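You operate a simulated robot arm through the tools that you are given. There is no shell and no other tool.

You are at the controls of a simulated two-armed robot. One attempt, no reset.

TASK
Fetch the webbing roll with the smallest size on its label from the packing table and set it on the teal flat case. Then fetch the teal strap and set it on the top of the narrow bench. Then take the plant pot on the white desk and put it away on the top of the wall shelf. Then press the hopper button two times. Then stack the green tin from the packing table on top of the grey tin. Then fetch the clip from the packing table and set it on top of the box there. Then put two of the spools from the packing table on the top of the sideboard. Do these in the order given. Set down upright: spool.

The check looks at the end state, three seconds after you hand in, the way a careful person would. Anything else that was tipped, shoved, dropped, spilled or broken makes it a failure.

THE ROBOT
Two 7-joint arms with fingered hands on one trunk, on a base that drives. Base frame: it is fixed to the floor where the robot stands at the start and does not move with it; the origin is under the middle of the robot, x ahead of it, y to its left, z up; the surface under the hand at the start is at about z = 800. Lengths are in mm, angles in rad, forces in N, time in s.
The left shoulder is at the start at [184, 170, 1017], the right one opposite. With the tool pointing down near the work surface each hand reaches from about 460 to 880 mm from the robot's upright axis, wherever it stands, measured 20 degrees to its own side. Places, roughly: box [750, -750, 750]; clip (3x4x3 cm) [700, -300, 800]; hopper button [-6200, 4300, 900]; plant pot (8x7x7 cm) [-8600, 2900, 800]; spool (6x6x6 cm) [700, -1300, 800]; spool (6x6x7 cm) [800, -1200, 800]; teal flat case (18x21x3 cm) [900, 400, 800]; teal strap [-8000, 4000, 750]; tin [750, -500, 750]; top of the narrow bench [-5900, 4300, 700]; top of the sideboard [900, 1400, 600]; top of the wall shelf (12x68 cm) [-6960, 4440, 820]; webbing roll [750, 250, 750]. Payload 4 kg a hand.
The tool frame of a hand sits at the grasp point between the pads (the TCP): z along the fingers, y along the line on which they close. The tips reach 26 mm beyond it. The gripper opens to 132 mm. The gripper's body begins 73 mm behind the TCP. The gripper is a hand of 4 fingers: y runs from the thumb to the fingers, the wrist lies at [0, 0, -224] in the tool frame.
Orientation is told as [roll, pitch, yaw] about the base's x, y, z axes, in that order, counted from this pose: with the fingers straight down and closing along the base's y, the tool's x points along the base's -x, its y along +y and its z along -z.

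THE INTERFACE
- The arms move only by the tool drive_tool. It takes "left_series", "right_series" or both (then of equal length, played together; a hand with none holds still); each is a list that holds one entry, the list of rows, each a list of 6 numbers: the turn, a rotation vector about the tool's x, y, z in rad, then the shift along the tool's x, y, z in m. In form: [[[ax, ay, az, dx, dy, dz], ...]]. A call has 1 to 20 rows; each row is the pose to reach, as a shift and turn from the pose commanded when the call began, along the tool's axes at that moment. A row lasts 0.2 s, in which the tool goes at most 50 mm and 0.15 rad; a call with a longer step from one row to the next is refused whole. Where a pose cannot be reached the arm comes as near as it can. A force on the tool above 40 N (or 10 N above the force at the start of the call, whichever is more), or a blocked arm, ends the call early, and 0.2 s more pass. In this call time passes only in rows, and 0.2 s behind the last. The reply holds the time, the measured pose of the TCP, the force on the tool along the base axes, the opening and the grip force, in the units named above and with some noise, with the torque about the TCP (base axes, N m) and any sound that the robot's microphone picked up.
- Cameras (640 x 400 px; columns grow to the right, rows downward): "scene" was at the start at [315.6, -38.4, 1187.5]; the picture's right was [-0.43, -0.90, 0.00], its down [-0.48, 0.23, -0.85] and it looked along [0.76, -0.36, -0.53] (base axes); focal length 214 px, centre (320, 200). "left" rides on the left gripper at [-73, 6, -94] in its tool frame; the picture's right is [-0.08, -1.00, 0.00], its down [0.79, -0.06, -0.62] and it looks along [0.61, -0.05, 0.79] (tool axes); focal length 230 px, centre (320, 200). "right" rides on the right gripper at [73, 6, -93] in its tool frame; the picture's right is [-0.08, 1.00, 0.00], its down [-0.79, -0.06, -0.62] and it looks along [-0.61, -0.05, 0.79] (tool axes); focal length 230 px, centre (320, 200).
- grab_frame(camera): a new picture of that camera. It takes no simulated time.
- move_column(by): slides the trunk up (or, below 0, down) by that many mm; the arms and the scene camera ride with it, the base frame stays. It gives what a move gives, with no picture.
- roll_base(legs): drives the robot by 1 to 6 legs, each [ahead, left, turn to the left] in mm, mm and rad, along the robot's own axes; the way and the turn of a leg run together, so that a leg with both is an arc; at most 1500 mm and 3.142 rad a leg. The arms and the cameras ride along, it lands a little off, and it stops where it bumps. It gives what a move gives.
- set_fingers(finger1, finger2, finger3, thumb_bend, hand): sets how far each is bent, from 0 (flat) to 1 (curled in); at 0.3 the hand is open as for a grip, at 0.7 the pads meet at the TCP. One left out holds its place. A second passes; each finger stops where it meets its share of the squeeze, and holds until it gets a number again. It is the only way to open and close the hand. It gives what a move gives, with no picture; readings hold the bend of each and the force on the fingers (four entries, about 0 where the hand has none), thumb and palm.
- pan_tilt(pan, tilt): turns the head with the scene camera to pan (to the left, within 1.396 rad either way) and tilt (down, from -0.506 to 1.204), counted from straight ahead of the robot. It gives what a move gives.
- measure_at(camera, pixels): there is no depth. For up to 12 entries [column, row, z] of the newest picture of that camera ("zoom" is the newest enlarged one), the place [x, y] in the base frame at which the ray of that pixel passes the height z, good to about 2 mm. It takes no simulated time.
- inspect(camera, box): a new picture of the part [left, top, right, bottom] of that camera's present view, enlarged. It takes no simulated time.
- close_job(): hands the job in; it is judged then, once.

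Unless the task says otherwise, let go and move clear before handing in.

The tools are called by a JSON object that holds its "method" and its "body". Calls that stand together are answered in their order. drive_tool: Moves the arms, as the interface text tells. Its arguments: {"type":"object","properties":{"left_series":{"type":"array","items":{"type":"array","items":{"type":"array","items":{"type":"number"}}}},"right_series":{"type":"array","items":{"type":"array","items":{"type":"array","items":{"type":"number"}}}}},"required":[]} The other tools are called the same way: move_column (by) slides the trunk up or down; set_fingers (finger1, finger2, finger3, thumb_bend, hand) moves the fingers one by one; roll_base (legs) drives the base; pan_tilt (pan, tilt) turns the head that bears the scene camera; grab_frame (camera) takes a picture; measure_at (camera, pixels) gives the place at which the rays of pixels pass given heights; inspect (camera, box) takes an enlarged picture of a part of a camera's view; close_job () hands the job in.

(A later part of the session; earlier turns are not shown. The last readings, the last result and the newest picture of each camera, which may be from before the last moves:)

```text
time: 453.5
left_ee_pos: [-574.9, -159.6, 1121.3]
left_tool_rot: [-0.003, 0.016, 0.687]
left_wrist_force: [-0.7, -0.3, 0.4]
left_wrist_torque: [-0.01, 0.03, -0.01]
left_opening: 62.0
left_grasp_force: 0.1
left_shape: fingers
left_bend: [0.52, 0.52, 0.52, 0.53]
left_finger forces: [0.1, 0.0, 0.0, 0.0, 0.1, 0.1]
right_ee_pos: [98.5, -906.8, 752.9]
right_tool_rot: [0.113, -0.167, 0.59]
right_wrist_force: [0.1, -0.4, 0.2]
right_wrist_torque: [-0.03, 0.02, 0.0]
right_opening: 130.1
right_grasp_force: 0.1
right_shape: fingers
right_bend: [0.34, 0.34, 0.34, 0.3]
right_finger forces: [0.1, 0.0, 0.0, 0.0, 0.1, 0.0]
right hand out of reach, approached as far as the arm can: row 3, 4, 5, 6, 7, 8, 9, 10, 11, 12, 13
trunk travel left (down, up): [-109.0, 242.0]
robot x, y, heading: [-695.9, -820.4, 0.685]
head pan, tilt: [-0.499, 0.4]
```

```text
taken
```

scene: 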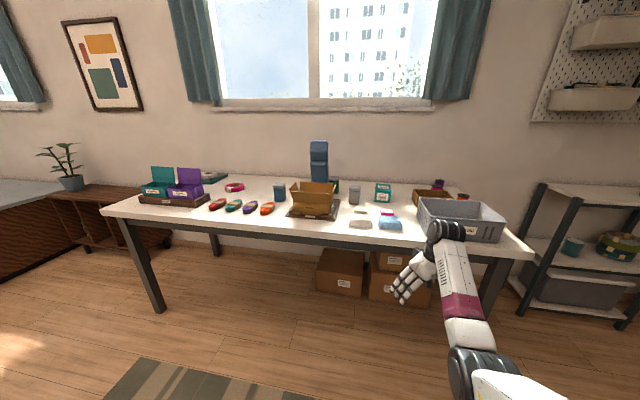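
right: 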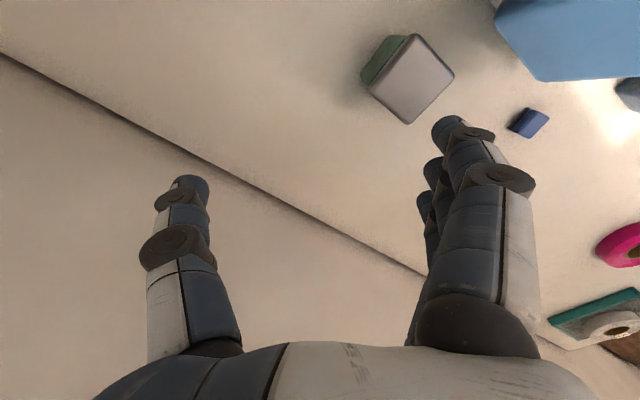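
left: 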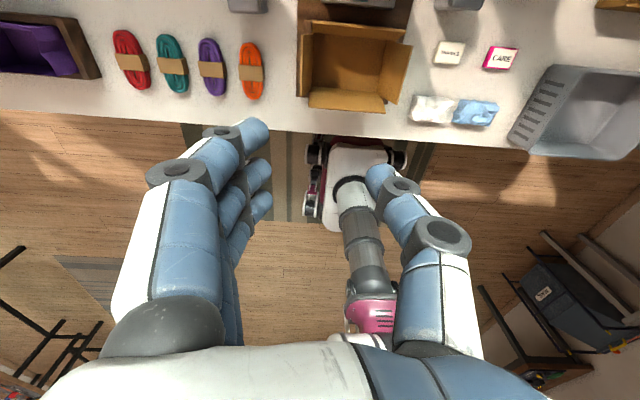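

The arm now has a relaxed elbow-down posture. I'll square the hand and raise it toward the normal travel pose to test its mobility.

{"method": "drive_tool", "body": {"right_series": [[[0.04, 0.055, -0.03, 0, 0.0, -0.03], [0.08, 0.11, -0.06, 0, 0.0, -0.06], [0.113, 0.167, -0.095, 0, 0.0, -0.1], [0.113, 0.167, -0.095, 0.0, 0.02, -0.145], [0.113, 0.167, -0.095, 0.0, 0.04, -0.185], [0.113, 0.167, -0.095, 0.0, 0.06, -0.225], [0.113, 0.167, -0.095, 0.0, 0.08, -0.265], [0.113, 0.167, -0.095, 0.0, 0.1, -0.305]]]}}

{"method": "grab_frame", "body": {"camera": "scene"}}

```text
time: 455.3
left_ee_pos: [-575.2, -158.5, 1121.0]
left_tool_rot: [-0.003, 0.015, 0.688]
left_wrist_force: [0.0, 0.3, 1.1]
left_wrist_torque: [-0.04, -0.03, -0.02]
left_opening: 62.1
left_grasp_force: 0.0
left_shape: fingers
left_bend: [0.52, 0.52, 0.52, 0.53]
left_finger forces: [0.0, 0.0, 0.1, 0.0, 0.1, 0.0]
right_ee_pos: [104.6, -1002.5, 754.7]
right_tool_rot: [0.003, -0.055, 0.694]
right_wrist_force: [-0.5, -0.6, -0.8]
right_wrist_torque: [0.03, -0.02, 0.01]
right_opening: 129.9
right_grasp_force: 0.1
right_shape: fingers
right_bend: [0.34, 0.34, 0.34, 0.3]
right_finger forces: [0.0, 0.1, 0.0, 0.0, 0.0, 0.0]
right hand out of reach, approached as far as the arm can: row 1, 2, 3, 4, 5, 6, 7, 8
trunk travel left (down, up): [-109.0, 242.0]
robot x, y, heading: [-691.4, -821.5, 0.687]
head pan, tilt: [-0.499, 0.4]
```

```text
taken
```

scene: 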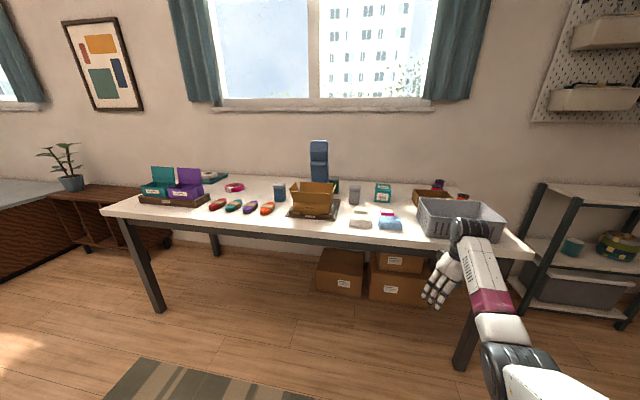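

The wrist seems flipped, limiting its fold. I'll straighten the wrist (fingers forward along the forearm) as a first step to unwind it.

{"method": "drive_tool", "body": {"right_series": [[[0, -0.1415, 0, -0.0316, 0, -0.0022], [0, -0.283, 0, -0.0625, 0, -0.0089], [0, -0.4245, 0, -0.0923, 0, -0.0199], [0, -0.566, 0, -0.1201, 0, -0.0349], [0, -0.7075, 0, -0.1456, 0, -0.0538], [0, -0.849, 0, -0.1682, 0, -0.076], [0, -0.9905, 0, -0.1874, 0, -0.1012], [0, -1.132, 0, -0.2028, 0, -0.1288], [0, -1.2735, 0, -0.2142, 0, -0.1584], [0, -1.415, 0, -0.2213, 0, -0.1892], [0, -1.5565, 0, -0.224, 0, -0.2208]]]}}

{"method": "grab_frame", "body": {"camera": "scene"}}

```text
time: 457.7
left_ee_pos: [-574.9, -159.4, 1120.1]
left_tool_rot: [-0.004, 0.016, 0.688]
left_wrist_force: [1.0, 0.3, 0.4]
left_wrist_torque: [0.0, -0.02, 0.02]
left_opening: 62.0
left_grasp_force: 0.1
left_shape: fingers
left_bend: [0.52, 0.52, 0.52, 0.53]
left_finger forces: [0.0, 0.0, 0.1, 0.0, 0.0, 0.0]
right_ee_pos: [262.0, -866.2, 972.8]
right_tool_rot: [3.105, -1.526, -2.415]
right_wrist_force: [-1.0, 0.0, -0.2]
right_wrist_torque: [-0.01, 0.0, 0.02]
right_opening: 130.0
right_grasp_force: 0.0
right_shape: fingers
right_bend: [0.34, 0.34, 0.34, 0.3]
right_finger forces: [0.1, 0.0, 0.0, 0.0, 0.0, 0.0]
trunk travel left (down, up): [-109.0, 242.0]
robot x, y, heading: [-697.6, -819.0, 0.686]
head pan, tilt: [-0.499, 0.4]
```

```text
taken
```

scene: 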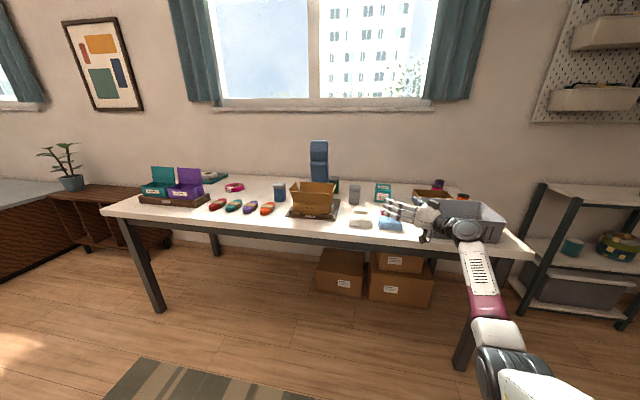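

I'll back off 300 mm to keep clear of the crate, then straighten the wrist fully.

{"method": "roll_base", "body": {"legs": [[-300, 0, 0]]}}

{"method": "drive_tool", "body": {"right_series": [[[0.15, 0, 0, 0, -0.0335, -0.0025], [0.3, 0, 0, 0, -0.0662, -0.01], [0.45, 0, 0, 0, -0.0974, -0.0223], [0.6, 0, 0, 0, -0.1265, -0.0391], [0.75, 0, 0, 0, -0.1527, -0.0601], [0.9, 0, 0, 0, -0.1755, -0.0848]]]}}

{"method": "pan_tilt", "body": {"pan": -0.8, "tilt": 0.5}}

{"method": "grab_frame", "body": {"camera": "scene"}}

```text
time: 459.7
left_ee_pos: [-804.6, -346.0, 1119.9]
left_tool_rot: [-0.004, 0.016, 0.689]
left_wrist_force: [0.5, -1.2, -0.4]
left_wrist_torque: [0.03, 0.0, 0.01]
left_opening: 62.0
left_grasp_force: 0.0
left_shape: fingers
left_bend: [0.52, 0.52, 0.52, 0.53]
left_finger forces: [0.0, 0.0, 0.1, 0.0, 0.0, 0.0]
right_ee_pos: [33.3, -1056.0, 972.7]
right_tool_rot: [3.11, -1.528, -2.415]
right_wrist_force: [-0.2, 0.4, -1.2]
right_wrist_torque: [0.0, 0.01, 0.03]
right_opening: 130.1
right_grasp_force: 0.0
right_shape: fingers
right_bend: [0.34, 0.34, 0.34, 0.3]
right_finger forces: [0.1, 0.0, 0.1, 0.0, 0.1, 0.1]
trunk travel left (down, up): [-109.0, 242.0]
robot x, y, heading: [-924.7, -1007.6, 0.688]
head pan, tilt: [-0.499, 0.4]
```

```text
time: 461.1
left_ee_pos: [-804.4, -346.8, 1120.4]
left_tool_rot: [-0.005, 0.018, 0.688]
left_wrist_force: [-0.2, 0.0, -0.9]
left_wrist_torque: [-0.04, -0.04, 0.03]
left_opening: 62.0
left_grasp_force: 0.0
left_shape: fingers
left_bend: [0.52, 0.52, 0.52, 0.53]
left_finger forces: [0.1, 0.0, 0.1, 0.0, 0.0, 0.1]
right_ee_pos: [83.1, -1243.8, 971.0]
right_tool_rot: [2.225, -1.53, -2.433]
right_wrist_force: [-1.0, -0.8, -0.8]
right_wrist_torque: [-0.04, 0.0, 0.02]
right_opening: 130.0
right_grasp_force: 0.1
right_shape: fingers
right_bend: [0.34, 0.34, 0.34, 0.3]
right_finger forces: [0.0, 0.0, 0.0, 0.0, 0.0, 0.0]
trunk travel left (down, up): [-109.0, 242.0]
robot x, y, heading: [-921.4, -1010.7, 0.691]
head pan, tilt: [-0.499, 0.4]
```

```text
time: 461.9
left_ee_pos: [-804.2, -346.3, 1121.3]
left_tool_rot: [-0.002, 0.013, 0.688]
left_wrist_force: [0.6, -0.7, 0.1]
left_wrist_torque: [0.0, 0.03, -0.04]
left_opening: 62.2
left_grasp_force: 0.0
left_shape: fingers
left_bend: [0.52, 0.52, 0.52, 0.53]
left_finger forces: [0.0, 0.1, 0.0, 0.0, 0.0, 0.0]
right_ee_pos: [83.0, -1244.1, 970.8]
right_tool_rot: [2.214, -1.528, -2.421]
right_wrist_force: [-0.6, -0.4, 0.0]
right_wrist_torque: [-0.02, 0.0, 0.01]
right_opening: 130.2
right_grasp_force: 0.0
right_shape: fingers
right_bend: [0.34, 0.34, 0.34, 0.3]
right_finger forces: [0.0, 0.0, 0.0, 0.0, 0.0, 0.1]
trunk travel left (down, up): [-109.0, 242.0]
robot x, y, heading: [-920.7, -1007.0, 0.686]
head pan, tilt: [-0.799, 0.499]
```

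```text
taken
```

scene: 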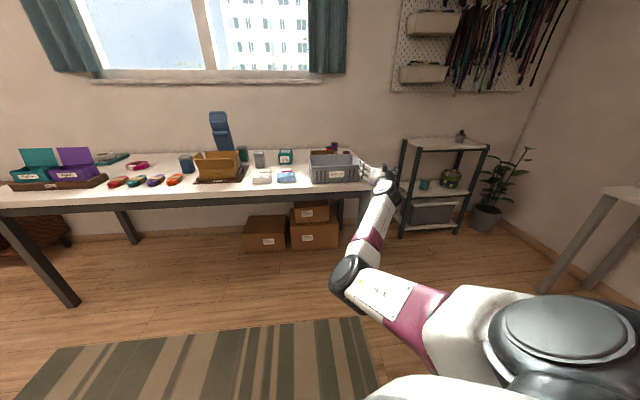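

Everything is reachable with the hand pointing forward. I'll bring the hand across in front of the body (fingers forward), which should push the elbow outward again.

{"method": "drive_tool", "body": {"right_series": [[[-0.0563, 0, 0, -0.0018, 0.0308, -0.0369], [-0.1125, 0, 0, -0.0036, 0.0615, -0.0739], [-0.1688, 0, 0, -0.0054, 0.0923, -0.1108], [-0.225, 0, 0, -0.0072, 0.123, -0.1478], [-0.2813, 0, 0, -0.009, 0.1538, -0.1847], [-0.3375, 0, 0, -0.0108, 0.1845, -0.2216], [-0.3938, 0, 0, -0.0126, 0.2153, -0.2586], [-0.45, 0, 0, -0.0144, 0.246, -0.2955], [-0.5063, 0, 0, -0.0162, 0.2768, -0.3325], [-0.5625, 0, 0, -0.018, 0.3075, -0.3694], [-0.6188, 0, 0, -0.0198, 0.3383, -0.4063], [-0.675, 0, 0, -0.0216, 0.369, -0.4433], [-0.7313, 0, 0, -0.0234, 0.3998, -0.4802], [-0.7875, 0, 0, -0.0252, 0.4305, -0.5172], [-0.8438, 0, 0, -0.027, 0.4613, -0.5541], [-0.9, 0, 0, -0.0288, 0.492, -0.591]]]}}

{"method": "grab_frame", "body": {"camera": "scene"}}

```text
time: 465.3
left_ee_pos: [-805.2, -348.4, 1120.8]
left_tool_rot: [-0.003, 0.017, 0.686]
left_wrist_force: [-0.3, 0.3, 0.0]
left_wrist_torque: [0.01, -0.02, 0.03]
left_opening: 61.9
left_grasp_force: 0.0
left_shape: fingers
left_bend: [0.52, 0.52, 0.52, 0.53]
left_finger forces: [0.0, 0.1, 0.1, 0.0, 0.0, 0.1]
right_ee_pos: [-243.4, -889.5, 1076.0]
right_tool_rot: [-1.987, -1.49, 2.641]
right_wrist_force: [-1.1, -0.4, 0.6]
right_wrist_torque: [-0.01, 0.01, 0.03]
right_opening: 129.9
right_grasp_force: 0.1
right_shape: fingers
right_bend: [0.34, 0.34, 0.34, 0.3]
right_finger forces: [0.1, 0.1, 0.0, 0.0, 0.0, 0.0]
right hand out of reach, approached as far as the arm can: row 7, 8, 9, 10, 11, 12, 13, 14, 15, 16
trunk travel left (down, up): [-109.0, 242.0]
robot x, y, heading: [-921.0, -1008.3, 0.684]
head pan, tilt: [-0.799, 0.499]
```

```text
taken
```

scene: 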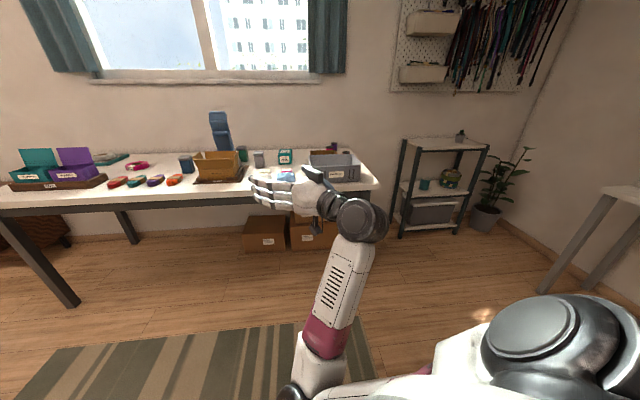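

The arm is now folded with the elbow low in front. I'll move the hand right and up (fingers still forward) toward its normal region.

{"method": "drive_tool", "body": {"right_series": [[[0, 0, 0, -0.029, -0.024, 0.004], [0, 0, 0, -0.058, -0.048, 0.008], [0, 0, 0, -0.087, -0.072, 0.012], [0, 0, 0, -0.116, -0.096, 0.016], [0, 0, 0, -0.145, -0.12, 0.02], [0, 0, 0, -0.174, -0.144, 0.024]]]}}

{"method": "grab_frame", "body": {"camera": "scene"}}

```text
time: 466.7
left_ee_pos: [-805.1, -347.4, 1120.8]
left_tool_rot: [-0.003, 0.017, 0.688]
left_wrist_force: [0.1, -0.3, 0.1]
left_wrist_torque: [-0.03, 0.04, 0.02]
left_opening: 62.2
left_grasp_force: 0.1
left_shape: fingers
left_bend: [0.52, 0.52, 0.52, 0.53]
left_finger forces: [0.0, 0.0, 0.0, 0.1, 0.0, 0.1]
right_ee_pos: [-150.9, -969.5, 1245.5]
right_tool_rot: [3.096, -1.527, -2.402]
right_wrist_force: [-0.1, -1.0, 0.6]
right_wrist_torque: [0.0, 0.03, -0.01]
right_opening: 129.8
right_grasp_force: 0.0
right_shape: fingers
right_bend: [0.34, 0.34, 0.34, 0.3]
right_finger forces: [0.1, 0.1, 0.0, 0.1, 0.0, 0.1]
trunk travel left (down, up): [-109.0, 242.0]
robot x, y, heading: [-923.1, -1009.9, 0.692]
head pan, tilt: [-0.799, 0.499]
```

```text
taken
```

scene: 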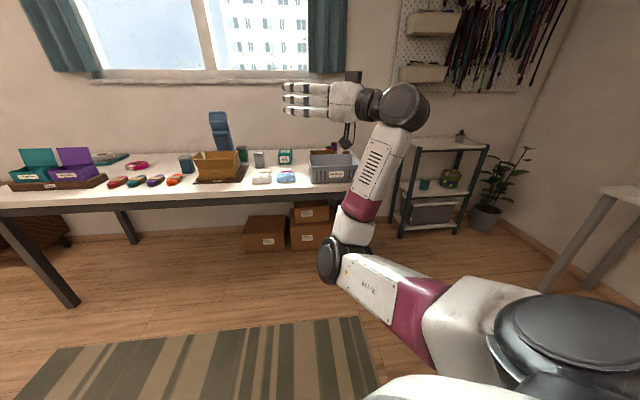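

Reachable again. Now I pitch the fingers down here.

{"method": "drive_tool", "body": {"right_series": [[[0, 0.1415, 0, 0.0316, 0, -0.0022], [0, 0.283, 0, 0.0625, 0, -0.0089], [0, 0.4245, 0, 0.0923, 0, -0.0199], [0, 0.566, 0, 0.1201, 0, -0.0349], [0, 0.7075, 0, 0.1456, 0, -0.0538], [0, 0.849, 0, 0.1682, 0, -0.076], [0, 0.9905, 0, 0.1874, 0, -0.1012], [0, 1.132, 0, 0.2028, 0, -0.1288], [0, 1.2735, 0, 0.2142, 0, -0.1584], [0, 1.415, 0, 0.2213, 0, -0.1892], [0, 1.5265, 0, 0.2238, 0, -0.214]]]}}

{"method": "grab_frame", "body": {"camera": "scene"}}

```text
time: 469.1
left_ee_pos: [-805.4, -346.1, 1122.2]
left_tool_rot: [-0.004, 0.017, 0.688]
left_wrist_force: [0.3, -0.1, -0.7]
left_wrist_torque: [0.03, 0.05, 0.02]
left_opening: 62.3
left_grasp_force: 0.0
left_shape: fingers
left_bend: [0.52, 0.52, 0.52, 0.53]
left_finger forces: [0.1, 0.0, 0.1, 0.0, 0.0, 0.0]
right_ee_pos: [-309.6, -1098.7, 1011.5]
right_tool_rot: [0.002, -0.084, 0.693]
right_wrist_force: [0.2, -0.6, 0.3]
right_wrist_torque: [-0.04, -0.03, 0.0]
right_opening: 129.9
right_grasp_force: 0.1
right_shape: fingers
right_bend: [0.34, 0.34, 0.34, 0.3]
right_finger forces: [0.1, 0.0, 0.0, 0.0, 0.0, 0.0]
right hand out of reach, approached as far as the arm can: row 3, 4, 5, 6
trunk travel left (down, up): [-109.0, 242.0]
robot x, y, heading: [-920.0, -1009.3, 0.687]
head pan, tilt: [-0.799, 0.499]
```

```text
taken
```

scene: 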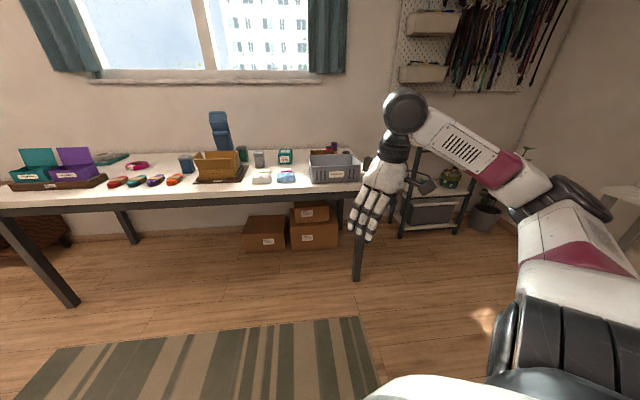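

The right arm is back in its natural posture (elbow outward, hand down). I'll level the hand, raise it a bit, and approach the table again with heading 0.5 so the tin is ahead-right of me.

{"method": "drive_tool", "body": {"right_series": [[[0.001, 0.042, 0, 0, 0, -0.03], [0.002, 0.084, 0, 0, 0, -0.06]]]}}

{"method": "roll_base", "body": {"legs": [[0, 0, -0.187], [700, -127, 0]]}}

{"method": "pan_tilt", "body": {"pan": -0.2, "tilt": 0.6}}

{"method": "grab_frame", "body": {"camera": "scene"}}

```text
time: 469.7
left_ee_pos: [-804.9, -346.9, 1122.2]
left_tool_rot: [-0.003, 0.016, 0.686]
left_wrist_force: [-0.1, 0.2, -0.2]
left_wrist_torque: [0.01, -0.03, -0.02]
left_opening: 62.1
left_grasp_force: 0.1
left_shape: fingers
left_bend: [0.52, 0.52, 0.52, 0.53]
left_finger forces: [0.0, 0.1, 0.0, 0.1, 0.1, 0.0]
right_ee_pos: [-316.1, -1098.9, 1071.5]
right_tool_rot: [-0.003, -0.001, 0.693]
right_wrist_force: [-0.6, 0.3, 1.2]
right_wrist_torque: [0.0, -0.04, 0.01]
right_opening: 129.9
right_grasp_force: 0.1
right_shape: fingers
right_bend: [0.34, 0.34, 0.34, 0.3]
right_finger forces: [0.1, 0.0, 0.0, 0.1, 0.0, 0.0]
right hand out of reach, approached as far as the arm can: row 1
trunk travel left (down, up): [-109.0, 242.0]
robot x, y, heading: [-923.8, -1007.4, 0.691]
head pan, tilt: [-0.799, 0.499]
```

```text
time: 474.3
left_ee_pos: [-20.8, -160.4, 1121.4]
left_tool_rot: [-0.003, 0.017, 0.503]
left_wrist_force: [-0.3, -0.4, 0.2]
left_wrist_torque: [0.0, -0.03, -0.01]
left_opening: 62.2
left_grasp_force: 0.1
left_shape: fingers
left_bend: [0.52, 0.52, 0.52, 0.53]
left_finger forces: [0.1, 0.1, 0.0, 0.1, 0.1, 0.1]
right_ee_pos: [321.2, -989.6, 1070.6]
right_tool_rot: [0.001, -0.003, 0.509]
right_wrist_force: [-0.4, 0.2, 0.0]
right_wrist_torque: [0.02, 0.04, -0.01]
right_opening: 129.9
right_grasp_force: 0.1
right_shape: fingers
right_bend: [0.34, 0.34, 0.34, 0.3]
right_finger forces: [0.0, 0.0, 0.0, 0.0, 0.0, 0.0]
trunk travel left (down, up): [-109.0, 242.0]
robot x, y, heading: [-262.1, -783.9, 0.501]
head pan, tilt: [-0.799, 0.499]
```

```text
time: 475.3
left_ee_pos: [-21.4, -160.6, 1120.6]
left_tool_rot: [-0.003, 0.017, 0.502]
left_wrist_force: [-0.3, 0.4, 0.0]
left_wrist_torque: [0.01, 0.03, 0.01]
left_opening: 62.1
left_grasp_force: 0.1
left_shape: fingers
left_bend: [0.52, 0.52, 0.52, 0.53]
left_finger forces: [0.1, 0.0, 0.0, 0.0, 0.0, 0.0]
right_ee_pos: [321.1, -989.5, 1070.5]
right_tool_rot: [0.001, -0.001, 0.507]
right_wrist_force: [0.3, 0.7, 0.0]
right_wrist_torque: [0.0, 0.0, -0.01]
right_opening: 129.9
right_grasp_force: 0.1
right_shape: fingers
right_bend: [0.34, 0.34, 0.34, 0.3]
right_finger forces: [0.1, 0.0, 0.0, 0.0, 0.1, 0.0]
trunk travel left (down, up): [-109.0, 242.0]
robot x, y, heading: [-260.9, -784.2, 0.497]
head pan, tilt: [-0.201, 0.6]
```

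```text
taken
```

scene: 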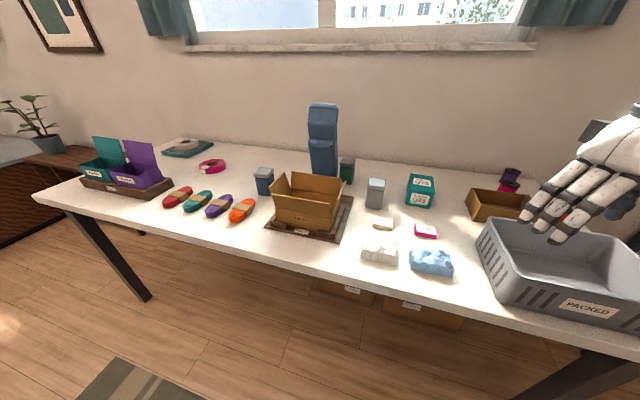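

{"method": "roll_base", "body": {"legs": [[362, -70, 0]]}}

{"method": "grab_frame", "body": {"camera": "scene"}}

{"method": "grab_frame", "body": {"camera": "right"}}

```text
time: 477.6
left_ee_pos: [330.1, -43.5, 1120.7]
left_tool_rot: [-0.004, 0.015, 0.506]
left_wrist_force: [0.0, 0.5, 0.5]
left_wrist_torque: [0.0, 0.01, 0.05]
left_opening: 62.2
left_grasp_force: 0.0
left_shape: fingers
left_bend: [0.52, 0.52, 0.52, 0.53]
left_finger forces: [0.1, 0.0, 0.0, 0.0, 0.0, 0.0]
right_ee_pos: [675.2, -870.2, 1070.6]
right_tool_rot: [0.0, -0.001, 0.513]
right_wrist_force: [0.8, 0.2, 1.0]
right_wrist_torque: [0.01, 0.04, 0.02]
right_opening: 130.0
right_grasp_force: 0.1
right_shape: fingers
right_bend: [0.34, 0.34, 0.34, 0.3]
right_finger forces: [0.0, 0.0, 0.0, 0.0, 0.1, 0.0]
trunk travel left (down, up): [-109.0, 242.0]
robot x, y, heading: [91.9, -671.4, 0.506]
head pan, tilt: [-0.201, 0.6]
```

```text
taken
```

scene: 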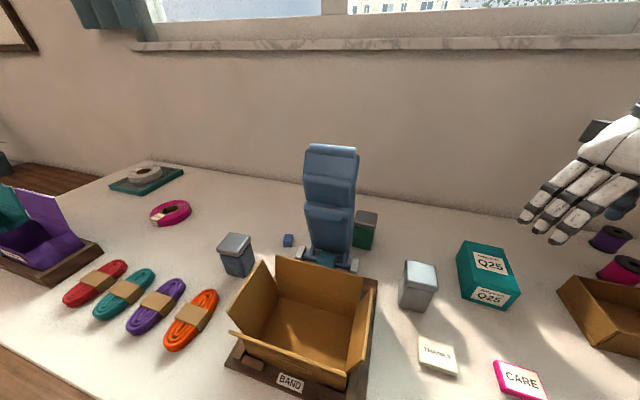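

```text
taken
```

right: 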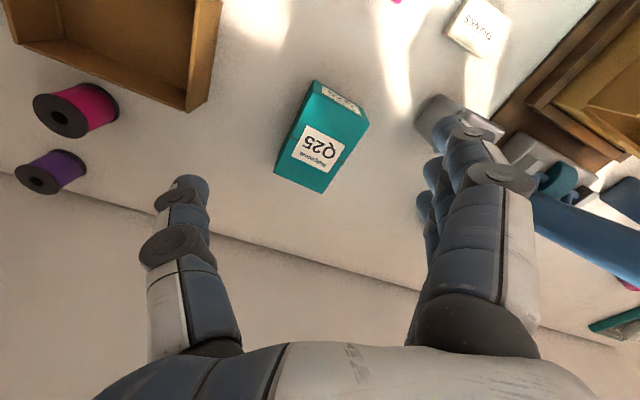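

Good. I'll re-measure the green and grey tins after that contact.

{"method": "inspect", "body": {"camera": "scene", "box": [320, 190, 450, 320]}}

```text
3.08 times, centred on (385, 255) of scene
```

zoom: 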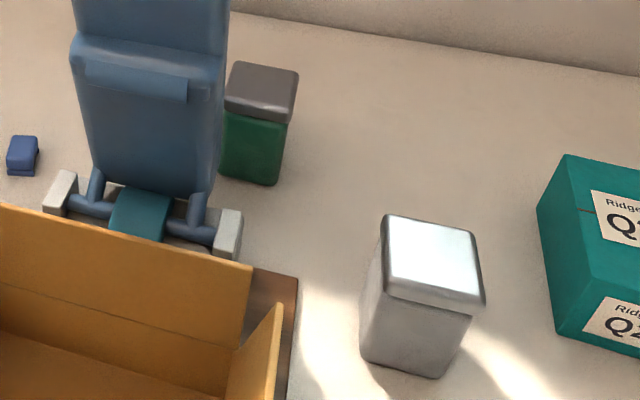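

{"method": "measure_at", "body": {"camera": "zoom", "pixels": [[237, 65, 887], [299, 72, 887], [291, 112, 887], [227, 103, 887], [389, 216, 887], [472, 234, 887], [482, 296, 887], [387, 283, 887], [270, 185, 802], [440, 377, 802], [362, 355, 802]]}}

```text
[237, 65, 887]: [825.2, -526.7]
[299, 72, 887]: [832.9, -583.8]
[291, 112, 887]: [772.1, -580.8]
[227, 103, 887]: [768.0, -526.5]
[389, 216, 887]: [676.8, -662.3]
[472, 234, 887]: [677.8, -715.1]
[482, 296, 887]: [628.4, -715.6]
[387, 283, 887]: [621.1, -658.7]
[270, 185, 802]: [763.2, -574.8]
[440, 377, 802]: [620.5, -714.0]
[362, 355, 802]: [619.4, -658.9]
```

Green tin ≈(793, −550). I'll bring the right hand to (800, −700, 1000) squared to the table first.

{"method": "drive_tool", "body": {"right_series": [[[0, 0, 0.0855, -0.032, 0.0145, 0.0117], [0, 0, 0.171, -0.0641, 0.0289, 0.0233], [0, 0, 0.2565, -0.0962, 0.0434, 0.035], [0, 0, 0.342, -0.1282, 0.0578, 0.0467], [0, 0, 0.4275, -0.1603, 0.0723, 0.0583], [0, 0, 0.513, -0.1923, 0.0867, 0.07]]]}}

{"method": "grab_frame", "body": {"camera": "right"}}

{"method": "grab_frame", "body": {"camera": "scene"}}

```text
time: 479.0
left_ee_pos: [330.6, -41.9, 1120.2]
left_tool_rot: [-0.003, 0.017, 0.506]
left_wrist_force: [-0.5, 0.2, 0.1]
left_wrist_torque: [-0.03, -0.01, 0.04]
left_opening: 62.2
left_grasp_force: 0.0
left_shape: fingers
left_bend: [0.52, 0.52, 0.52, 0.53]
left_finger forces: [0.0, 0.0, 0.1, 0.0, 0.0, 0.0]
right_ee_pos: [802.7, -700.2, 1001.9]
right_tool_rot: [0.0, -0.002, -0.003]
right_wrist_force: [-0.1, 0.9, -0.1]
right_wrist_torque: [-0.03, -0.01, 0.02]
right_opening: 130.1
right_grasp_force: 0.0
right_shape: fingers
right_bend: [0.34, 0.34, 0.34, 0.3]
right_finger forces: [0.0, 0.0, 0.0, 0.1, 0.1, 0.0]
trunk travel left (down, up): [-109.0, 242.0]
robot x, y, heading: [94.0, -672.4, 0.502]
head pan, tilt: [-0.201, 0.6]
```

```text
taken
```

right: 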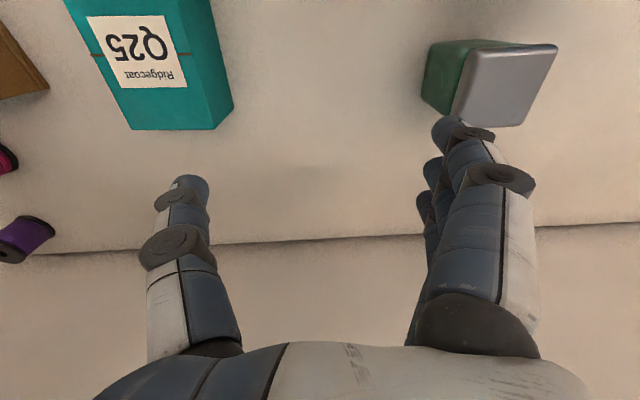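

```text
taken
```

scene: 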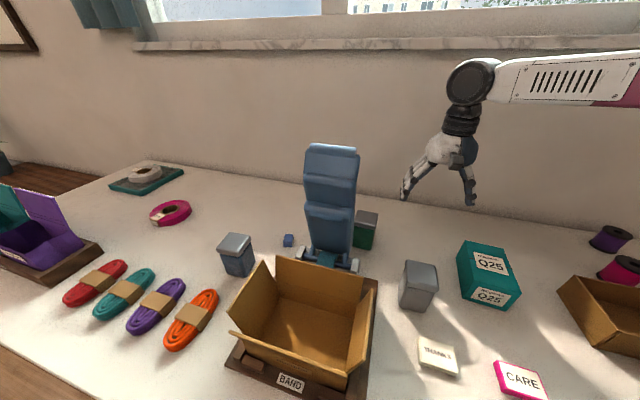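

The arm comes from the right, well clear. I'll measure the green tin's lid from this hand view.

{"method": "inspect", "body": {"camera": "right", "box": [400, 20, 580, 150]}}

{"method": "measure_at", "body": {"camera": "right", "pixels": [[478, 50, 887], [556, 46, 887], [524, 124, 887], [452, 118, 887], [428, 44, 802], [421, 92, 802]]}}

```text
3.08 times, centred on (490, 85) of right
```

zoom: 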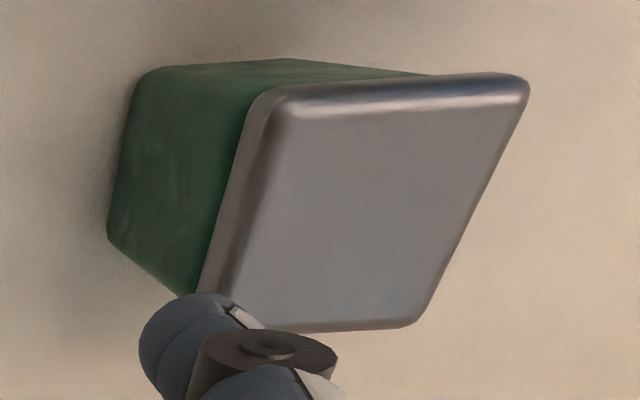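

```text
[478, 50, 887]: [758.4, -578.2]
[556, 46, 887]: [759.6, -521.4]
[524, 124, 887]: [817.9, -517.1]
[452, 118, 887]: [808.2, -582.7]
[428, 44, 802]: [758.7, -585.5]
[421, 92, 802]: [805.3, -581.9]
```

Tin centre ≈(788, −550). I'll open the fingers a bit wider on the left side, move over at z≈1000 with y=−573 and descend partway.

{"method": "set_fingers", "body": {"hand": "right", "finger1": 0.25, "finger2": 0.25, "finger3": 0.25, "thumb_bend": 0.35}}

{"method": "drive_tool", "body": {"right_series": [[[0, 0, 0, 0.004, 0.042, 0], [0, 0, 0, 0.008, 0.085, 0], [0, 0, 0, 0.0127, 0.127, 0], [0, 0, 0, 0.0127, 0.127, 0.035], [0, 0, 0, 0.0127, 0.127, 0.065]]]}}

{"method": "grab_frame", "body": {"camera": "right"}}

{"method": "inspect", "body": {"camera": "scene", "box": [280, 40, 500, 280]}}

```text
time: 480.0
left_ee_pos: [329.7, -44.6, 1121.7]
left_tool_rot: [-0.004, 0.015, 0.505]
left_wrist_force: [0.4, -0.5, 0.4]
left_wrist_torque: [0.0, 0.01, 0.01]
left_opening: 62.0
left_grasp_force: 0.0
left_shape: fingers
left_bend: [0.52, 0.52, 0.52, 0.53]
left_finger forces: [0.0, 0.0, 0.0, 0.0, 0.0, 0.0]
right_ee_pos: [802.2, -700.6, 1002.0]
right_tool_rot: [0.0, -0.001, -0.002]
right_wrist_force: [0.0, 0.7, 0.4]
right_wrist_torque: [-0.03, 0.01, 0.0]
right_opening: 134.1
right_grasp_force: 0.0
right_shape: fingers
right_bend: [0.25, 0.25, 0.25, 0.35]
right_finger forces: [0.0, 0.0, 0.1, 0.1, 0.0, 0.0]
trunk travel left (down, up): [-109.0, 242.0]
robot x, y, heading: [93.4, -672.5, 0.506]
head pan, tilt: [-0.201, 0.6]
```

```text
time: 481.2
left_ee_pos: [330.2, -44.0, 1120.3]
left_tool_rot: [-0.002, 0.018, 0.507]
left_wrist_force: [-0.3, -0.3, -0.4]
left_wrist_torque: [-0.01, 0.01, 0.01]
left_opening: 62.0
left_grasp_force: 0.0
left_shape: fingers
left_bend: [0.52, 0.52, 0.52, 0.53]
left_finger forces: [0.0, 0.0, 0.0, 0.1, 0.1, 0.1]
right_ee_pos: [785.4, -573.7, 934.8]
right_tool_rot: [0.0, -0.001, 0.0]
right_wrist_force: [-0.2, 0.0, 0.4]
right_wrist_torque: [-0.04, 0.0, 0.0]
right_opening: 133.8
right_grasp_force: 0.0
right_shape: fingers
right_bend: [0.25, 0.25, 0.25, 0.35]
right_finger forces: [0.0, 0.1, 0.1, 0.0, 0.0, 0.0]
trunk travel left (down, up): [-109.0, 242.0]
robot x, y, heading: [93.7, -673.8, 0.502]
head pan, tilt: [-0.201, 0.6]
```

```text
taken
```

right: 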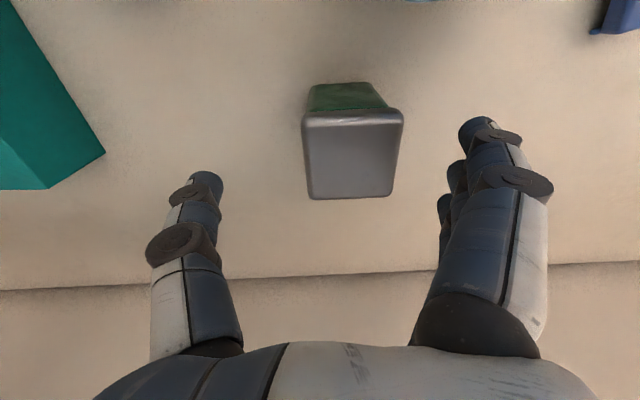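

```text
1.67 times, centred on (390, 160) of scene
```

zoom: 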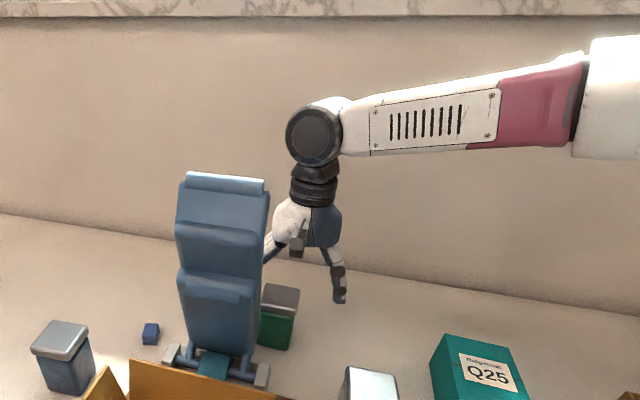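

{"method": "measure_at", "body": {"camera": "right", "pixels": [[303, 116, 887], [403, 112, 887], [391, 195, 887], [311, 198, 887], [222, 180, 905], [462, 130, 905]]}}

```text
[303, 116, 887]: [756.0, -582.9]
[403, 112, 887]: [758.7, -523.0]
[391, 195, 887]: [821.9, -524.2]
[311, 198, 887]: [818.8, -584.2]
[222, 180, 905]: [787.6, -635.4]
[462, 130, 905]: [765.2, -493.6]
```

Lid centre (788, −553), thumb and fingers straddle it with clearance. I'll descend to TCP z≈858.

{"method": "drive_tool", "body": {"right_series": [[[0, 0, 0, -0.002, 0.0, 0.025], [0, 0, 0, -0.003, 0.0, 0.05], [0, 0, 0, -0.003, 0.0, 0.077]]]}}

{"method": "grab_frame", "body": {"camera": "right"}}

```text
time: 482.0
left_ee_pos: [328.9, -43.8, 1121.8]
left_tool_rot: [-0.005, 0.013, 0.507]
left_wrist_force: [0.1, 0.0, 0.5]
left_wrist_torque: [0.0, -0.02, -0.01]
left_opening: 62.2
left_grasp_force: 0.1
left_shape: fingers
left_bend: [0.52, 0.52, 0.52, 0.53]
left_finger forces: [0.0, 0.0, 0.0, 0.0, 0.0, 0.0]
right_ee_pos: [792.9, -572.1, 861.3]
right_tool_rot: [0.005, -0.004, -0.001]
right_wrist_force: [1.6, 2.6, 7.8]
right_wrist_torque: [0.26, 0.14, -0.07]
right_opening: 135.4
right_grasp_force: 3.4
right_shape: fingers
right_bend: [0.25, 0.25, 0.25, 0.35]
right_finger forces: [3.4, 2.3, 1.4, 0.1, 0.0, 0.0]
trunk travel left (down, up): [-109.0, 242.0]
robot x, y, heading: [92.9, -670.4, 0.508]
head pan, tilt: [-0.201, 0.6]
```

```text
taken
```

right: 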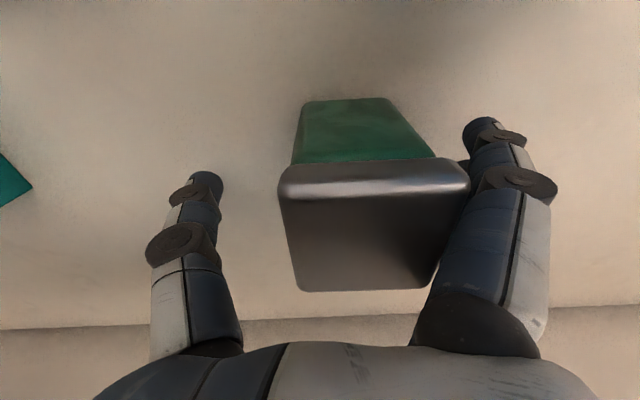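

The finger bases brush the lid's left edge. I'll raise 12 mm and shift 6 mm left.

{"method": "drive_tool", "body": {"right_series": [[[0, 0, 0, 0.0, 0.0, -0.012], [0, 0, 0, 0.003, 0.006, -0.012]]]}}

{"method": "grab_frame", "body": {"camera": "right"}}

{"method": "inspect", "body": {"camera": "scene", "box": [280, 100, 460, 270]}}

```text
time: 482.6
left_ee_pos: [329.9, -43.8, 1119.9]
left_tool_rot: [-0.005, 0.016, 0.506]
left_wrist_force: [-0.5, 0.3, 0.0]
left_wrist_torque: [-0.04, -0.01, 0.05]
left_opening: 62.2
left_grasp_force: 0.0
left_shape: fingers
left_bend: [0.52, 0.52, 0.52, 0.53]
left_finger forces: [0.0, 0.1, 0.0, 0.0, 0.0, 0.1]
right_ee_pos: [788.7, -568.9, 870.5]
right_tool_rot: [0.001, 0.0, -0.002]
right_wrist_force: [-1.3, -0.1, -0.2]
right_wrist_torque: [0.01, 0.03, 0.01]
right_opening: 134.2
right_grasp_force: 0.1
right_shape: fingers
right_bend: [0.25, 0.25, 0.25, 0.35]
right_finger forces: [0.0, 0.0, 0.0, 0.0, 0.0, 0.0]
trunk travel left (down, up): [-109.0, 242.0]
robot x, y, heading: [95.1, -669.7, 0.504]
head pan, tilt: [-0.201, 0.6]
```

```text
taken
```

right: 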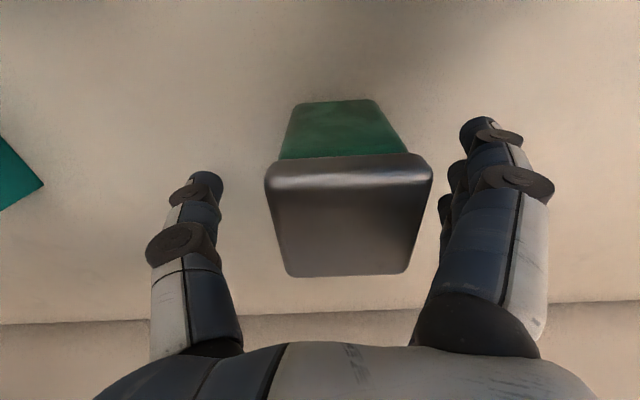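

```text
2.35 times, centred on (370, 185) of scene
```

zoom: 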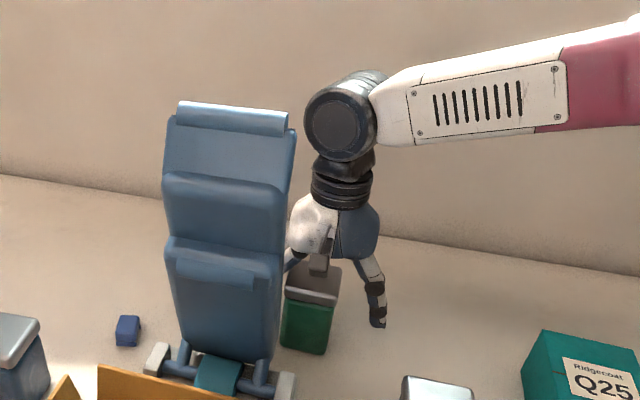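

Free now. To avoid shoving the tin, I'll first pre-close the thumb (right side) and then both.

{"method": "set_fingers", "body": {"hand": "right", "finger1": 0.36, "finger2": 0.36, "finger3": 0.36, "thumb_bend": 0.56}}

{"method": "grab_frame", "body": {"camera": "right"}}

```text
time: 483.6
left_ee_pos: [331.2, -43.8, 1120.3]
left_tool_rot: [-0.004, 0.016, 0.508]
left_wrist_force: [-0.2, -0.7, 0.1]
left_wrist_torque: [0.0, -0.01, 0.03]
left_opening: 62.0
left_grasp_force: 0.1
left_shape: fingers
left_bend: [0.52, 0.52, 0.52, 0.53]
left_finger forces: [0.1, 0.1, 0.1, 0.0, 0.0, 0.0]
right_ee_pos: [787.4, -568.6, 871.4]
right_tool_rot: [0.0, -0.001, 0.0]
right_wrist_force: [0.0, 0.1, -0.2]
right_wrist_torque: [-0.01, 0.0, -0.04]
right_opening: 84.6
right_grasp_force: 0.2
right_shape: fingers
right_bend: [0.36, 0.36, 0.36, 0.56]
right_finger forces: [0.1, 0.0, 0.0, 0.0, 0.0, 0.1]
trunk travel left (down, up): [-109.0, 242.0]
robot x, y, heading: [89.8, -674.0, 0.498]
head pan, tilt: [-0.201, 0.6]
```

```text
taken
```

right: 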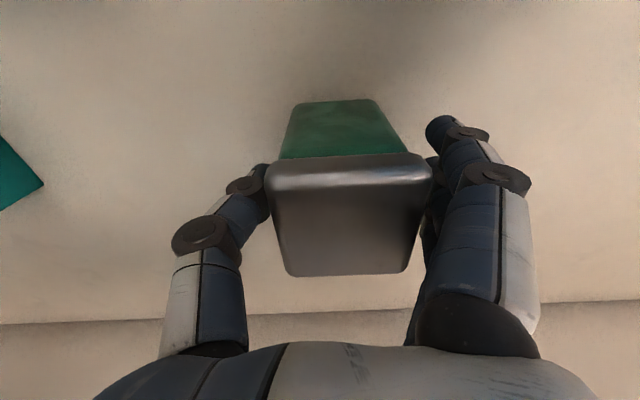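

Both sides are close. I'll close fully.

{"method": "set_fingers", "body": {"hand": "right", "finger1": 0.55, "finger2": 0.55, "finger3": 0.55, "thumb_bend": 0.75}}

{"method": "grab_frame", "body": {"camera": "right"}}

```text
time: 484.6
left_ee_pos: [330.5, -44.9, 1122.6]
left_tool_rot: [-0.003, 0.016, 0.506]
left_wrist_force: [-1.0, -0.3, 0.2]
left_wrist_torque: [0.0, 0.01, 0.01]
left_opening: 62.3
left_grasp_force: 0.1
left_shape: fingers
left_bend: [0.52, 0.52, 0.52, 0.53]
left_finger forces: [0.0, 0.0, 0.1, 0.0, 0.0, 0.0]
right_ee_pos: [788.5, -568.7, 871.6]
right_tool_rot: [-0.001, -0.002, -0.001]
right_wrist_force: [0.0, 0.1, -0.1]
right_wrist_torque: [0.03, 0.01, -0.01]
right_opening: 59.1
right_grasp_force: 19.8
right_shape: fingers
right_bend: [0.47, 0.47, 0.47, 0.65]
right_finger forces: [6.7, 6.7, 6.5, 0.1, 18.9, 0.1]
trunk travel left (down, up): [-109.0, 242.0]
robot x, y, heading: [94.5, -671.0, 0.503]
head pan, tilt: [-0.201, 0.6]
```

```text
taken
```

right: 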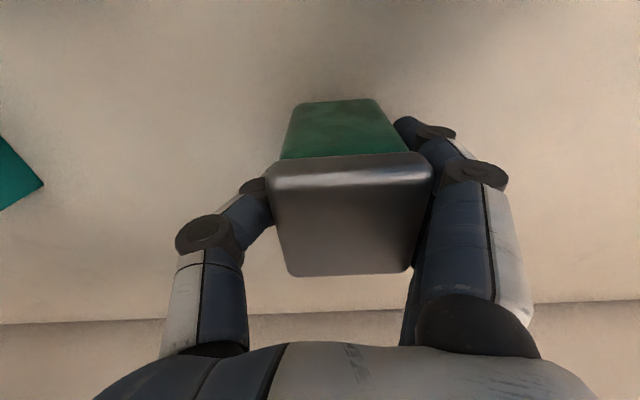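

Gripped with 20 N without shifting the tin. I'll lift straight up 125 mm.

{"method": "drive_tool", "body": {"right_series": [[[0, 0, 0, 0, 0, -0.012], [0, 0, 0, 0, 0, -0.035], [0, 0, 0, 0, 0, -0.065], [0, 0, 0, 0, 0, -0.095], [0, 0, 0, 0, 0, -0.125]]]}}

{"method": "grab_frame", "body": {"camera": "right"}}

{"method": "grab_frame", "body": {"camera": "scene"}}

```text
time: 485.8
left_ee_pos: [329.2, -44.0, 1120.5]
left_tool_rot: [-0.005, 0.014, 0.506]
left_wrist_force: [-0.2, -0.3, -0.8]
left_wrist_torque: [0.01, 0.02, -0.04]
left_opening: 62.1
left_grasp_force: 0.0
left_shape: fingers
left_bend: [0.52, 0.52, 0.52, 0.53]
left_finger forces: [0.0, 0.0, 0.0, 0.1, 0.0, 0.0]
right_ee_pos: [787.3, -570.7, 993.9]
right_tool_rot: [-0.001, -0.003, -0.002]
right_wrist_force: [0.3, 0.4, -1.6]
right_wrist_torque: [-0.01, -0.02, -0.05]
right_opening: 59.1
right_grasp_force: 19.5
right_shape: fingers
right_bend: [0.47, 0.47, 0.47, 0.65]
right_finger forces: [6.8, 6.5, 6.5, 0.1, 19.1, 0.1]
trunk travel left (down, up): [-109.0, 242.0]
robot x, y, heading: [97.8, -671.3, 0.508]
head pan, tilt: [-0.201, 0.6]
```

```text
taken
```

right: 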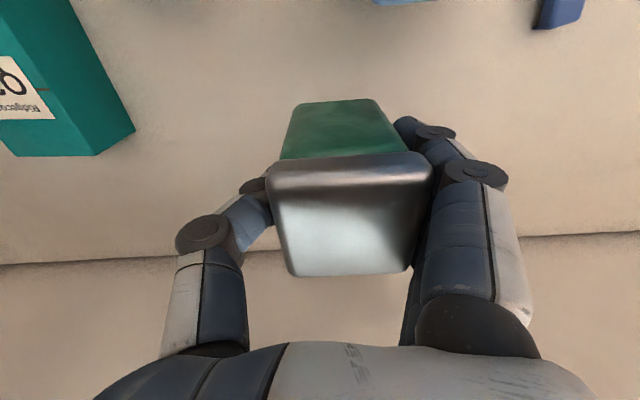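

```text
taken
```

scene: 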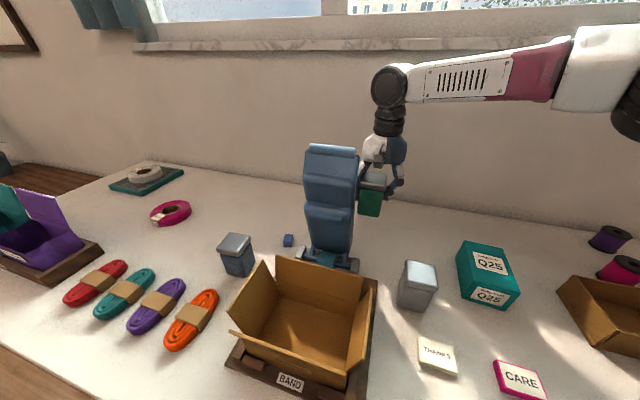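

Lifted cleanly. I'll carry it right, then back toward the grey tin, at the same height (37 mm above the grey lid).

{"method": "drive_tool", "body": {"right_series": [[[0, 0, 0, 0, -0.043, 0], [0, 0, 0, 0, -0.086, 0], [0, 0, 0, 0, -0.129, 0], [0, 0, 0, 0.036, -0.13, 0], [0, 0, 0, 0.072, -0.13, 0], [0, 0, 0, 0.108, -0.13, 0], [0, 0, 0, 0.144, -0.13, 0]]]}}

{"method": "inspect", "body": {"camera": "scene", "box": [360, 160, 520, 320]}}

{"method": "grab_frame", "body": {"camera": "right"}}

```text
time: 487.4
left_ee_pos: [329.2, -44.2, 1121.1]
left_tool_rot: [-0.003, 0.017, 0.506]
left_wrist_force: [-0.1, 0.3, -0.1]
left_wrist_torque: [0.0, -0.01, -0.03]
left_opening: 61.9
left_grasp_force: 0.1
left_shape: fingers
left_bend: [0.52, 0.52, 0.52, 0.53]
left_finger forces: [0.0, 0.1, 0.0, 0.0, 0.0, 0.0]
right_ee_pos: [643.4, -699.4, 997.1]
right_tool_rot: [0.001, -0.003, -0.002]
right_wrist_force: [-0.2, -0.6, -1.1]
right_wrist_torque: [0.01, -0.02, 0.03]
right_opening: 58.8
right_grasp_force: 19.4
right_shape: fingers
right_bend: [0.47, 0.47, 0.47, 0.65]
right_finger forces: [6.7, 6.7, 6.4, 0.0, 19.1, 0.0]
trunk travel left (down, up): [-109.0, 242.0]
robot x, y, heading: [93.1, -673.2, 0.506]
head pan, tilt: [-0.201, 0.6]
```

```text
2.50 times, centred on (440, 240) of scene
```

zoom: 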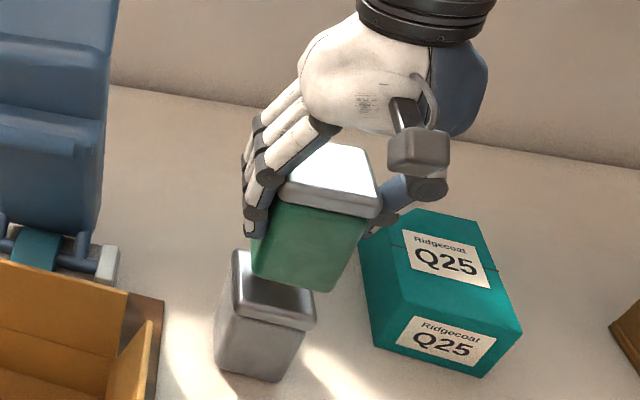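

```text
taken
```

right: 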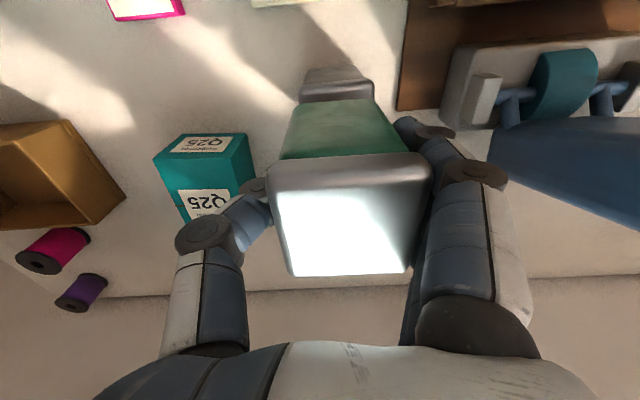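

{"method": "inspect", "body": {"camera": "scene", "box": [400, 210, 480, 310]}}

{"method": "inspect", "body": {"camera": "right", "box": [250, 40, 450, 200]}}

```text
4.00 times, centred on (440, 260) of scene
```

zoom: 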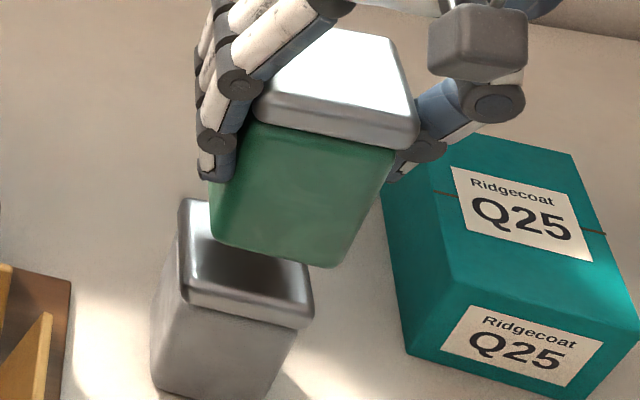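

```text
2.50 times, centred on (350, 120) of right
```

zoom: 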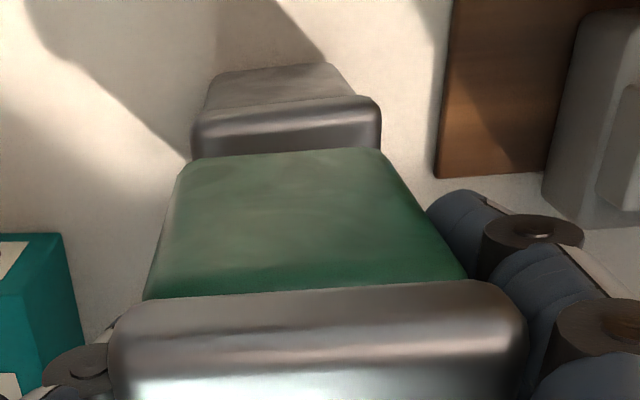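

{"method": "measure_at", "body": {"camera": "zoom", "pixels": [[193, 148, 880], [381, 142, 880], [200, 115, 867], [378, 103, 867], [186, 165, 928], [379, 150, 928], [206, 90, 802], [337, 64, 802]]}}

{"method": "inspect", "body": {"camera": "scene", "box": [400, 210, 480, 310]}}

{"method": "measure_at", "body": {"camera": "zoom", "pixels": [[183, 290, 885], [309, 318, 885], [183, 205, 885], [312, 265, 885], [211, 238, 928], [332, 265, 928], [395, 150, 1000]]}}

```text
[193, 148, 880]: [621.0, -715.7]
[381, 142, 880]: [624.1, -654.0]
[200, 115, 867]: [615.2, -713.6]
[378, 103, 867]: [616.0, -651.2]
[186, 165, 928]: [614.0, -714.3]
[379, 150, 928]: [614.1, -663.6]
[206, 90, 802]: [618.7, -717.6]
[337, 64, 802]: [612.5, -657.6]
```

```text
4.00 times, centred on (440, 260) of scene
```

zoom: 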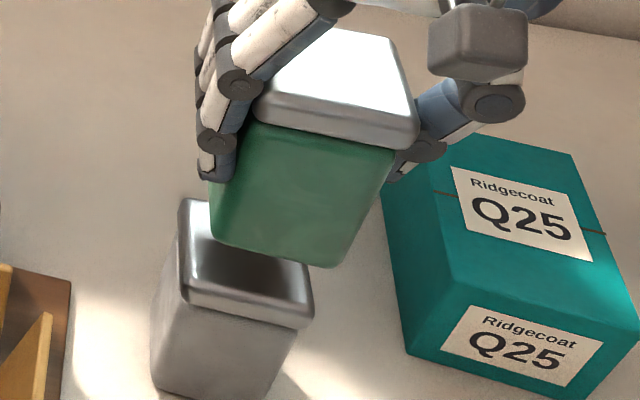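

```text
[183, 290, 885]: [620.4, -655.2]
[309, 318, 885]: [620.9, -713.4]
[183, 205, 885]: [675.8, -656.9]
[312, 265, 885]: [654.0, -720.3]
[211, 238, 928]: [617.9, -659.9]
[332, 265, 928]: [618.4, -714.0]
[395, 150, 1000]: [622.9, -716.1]
```

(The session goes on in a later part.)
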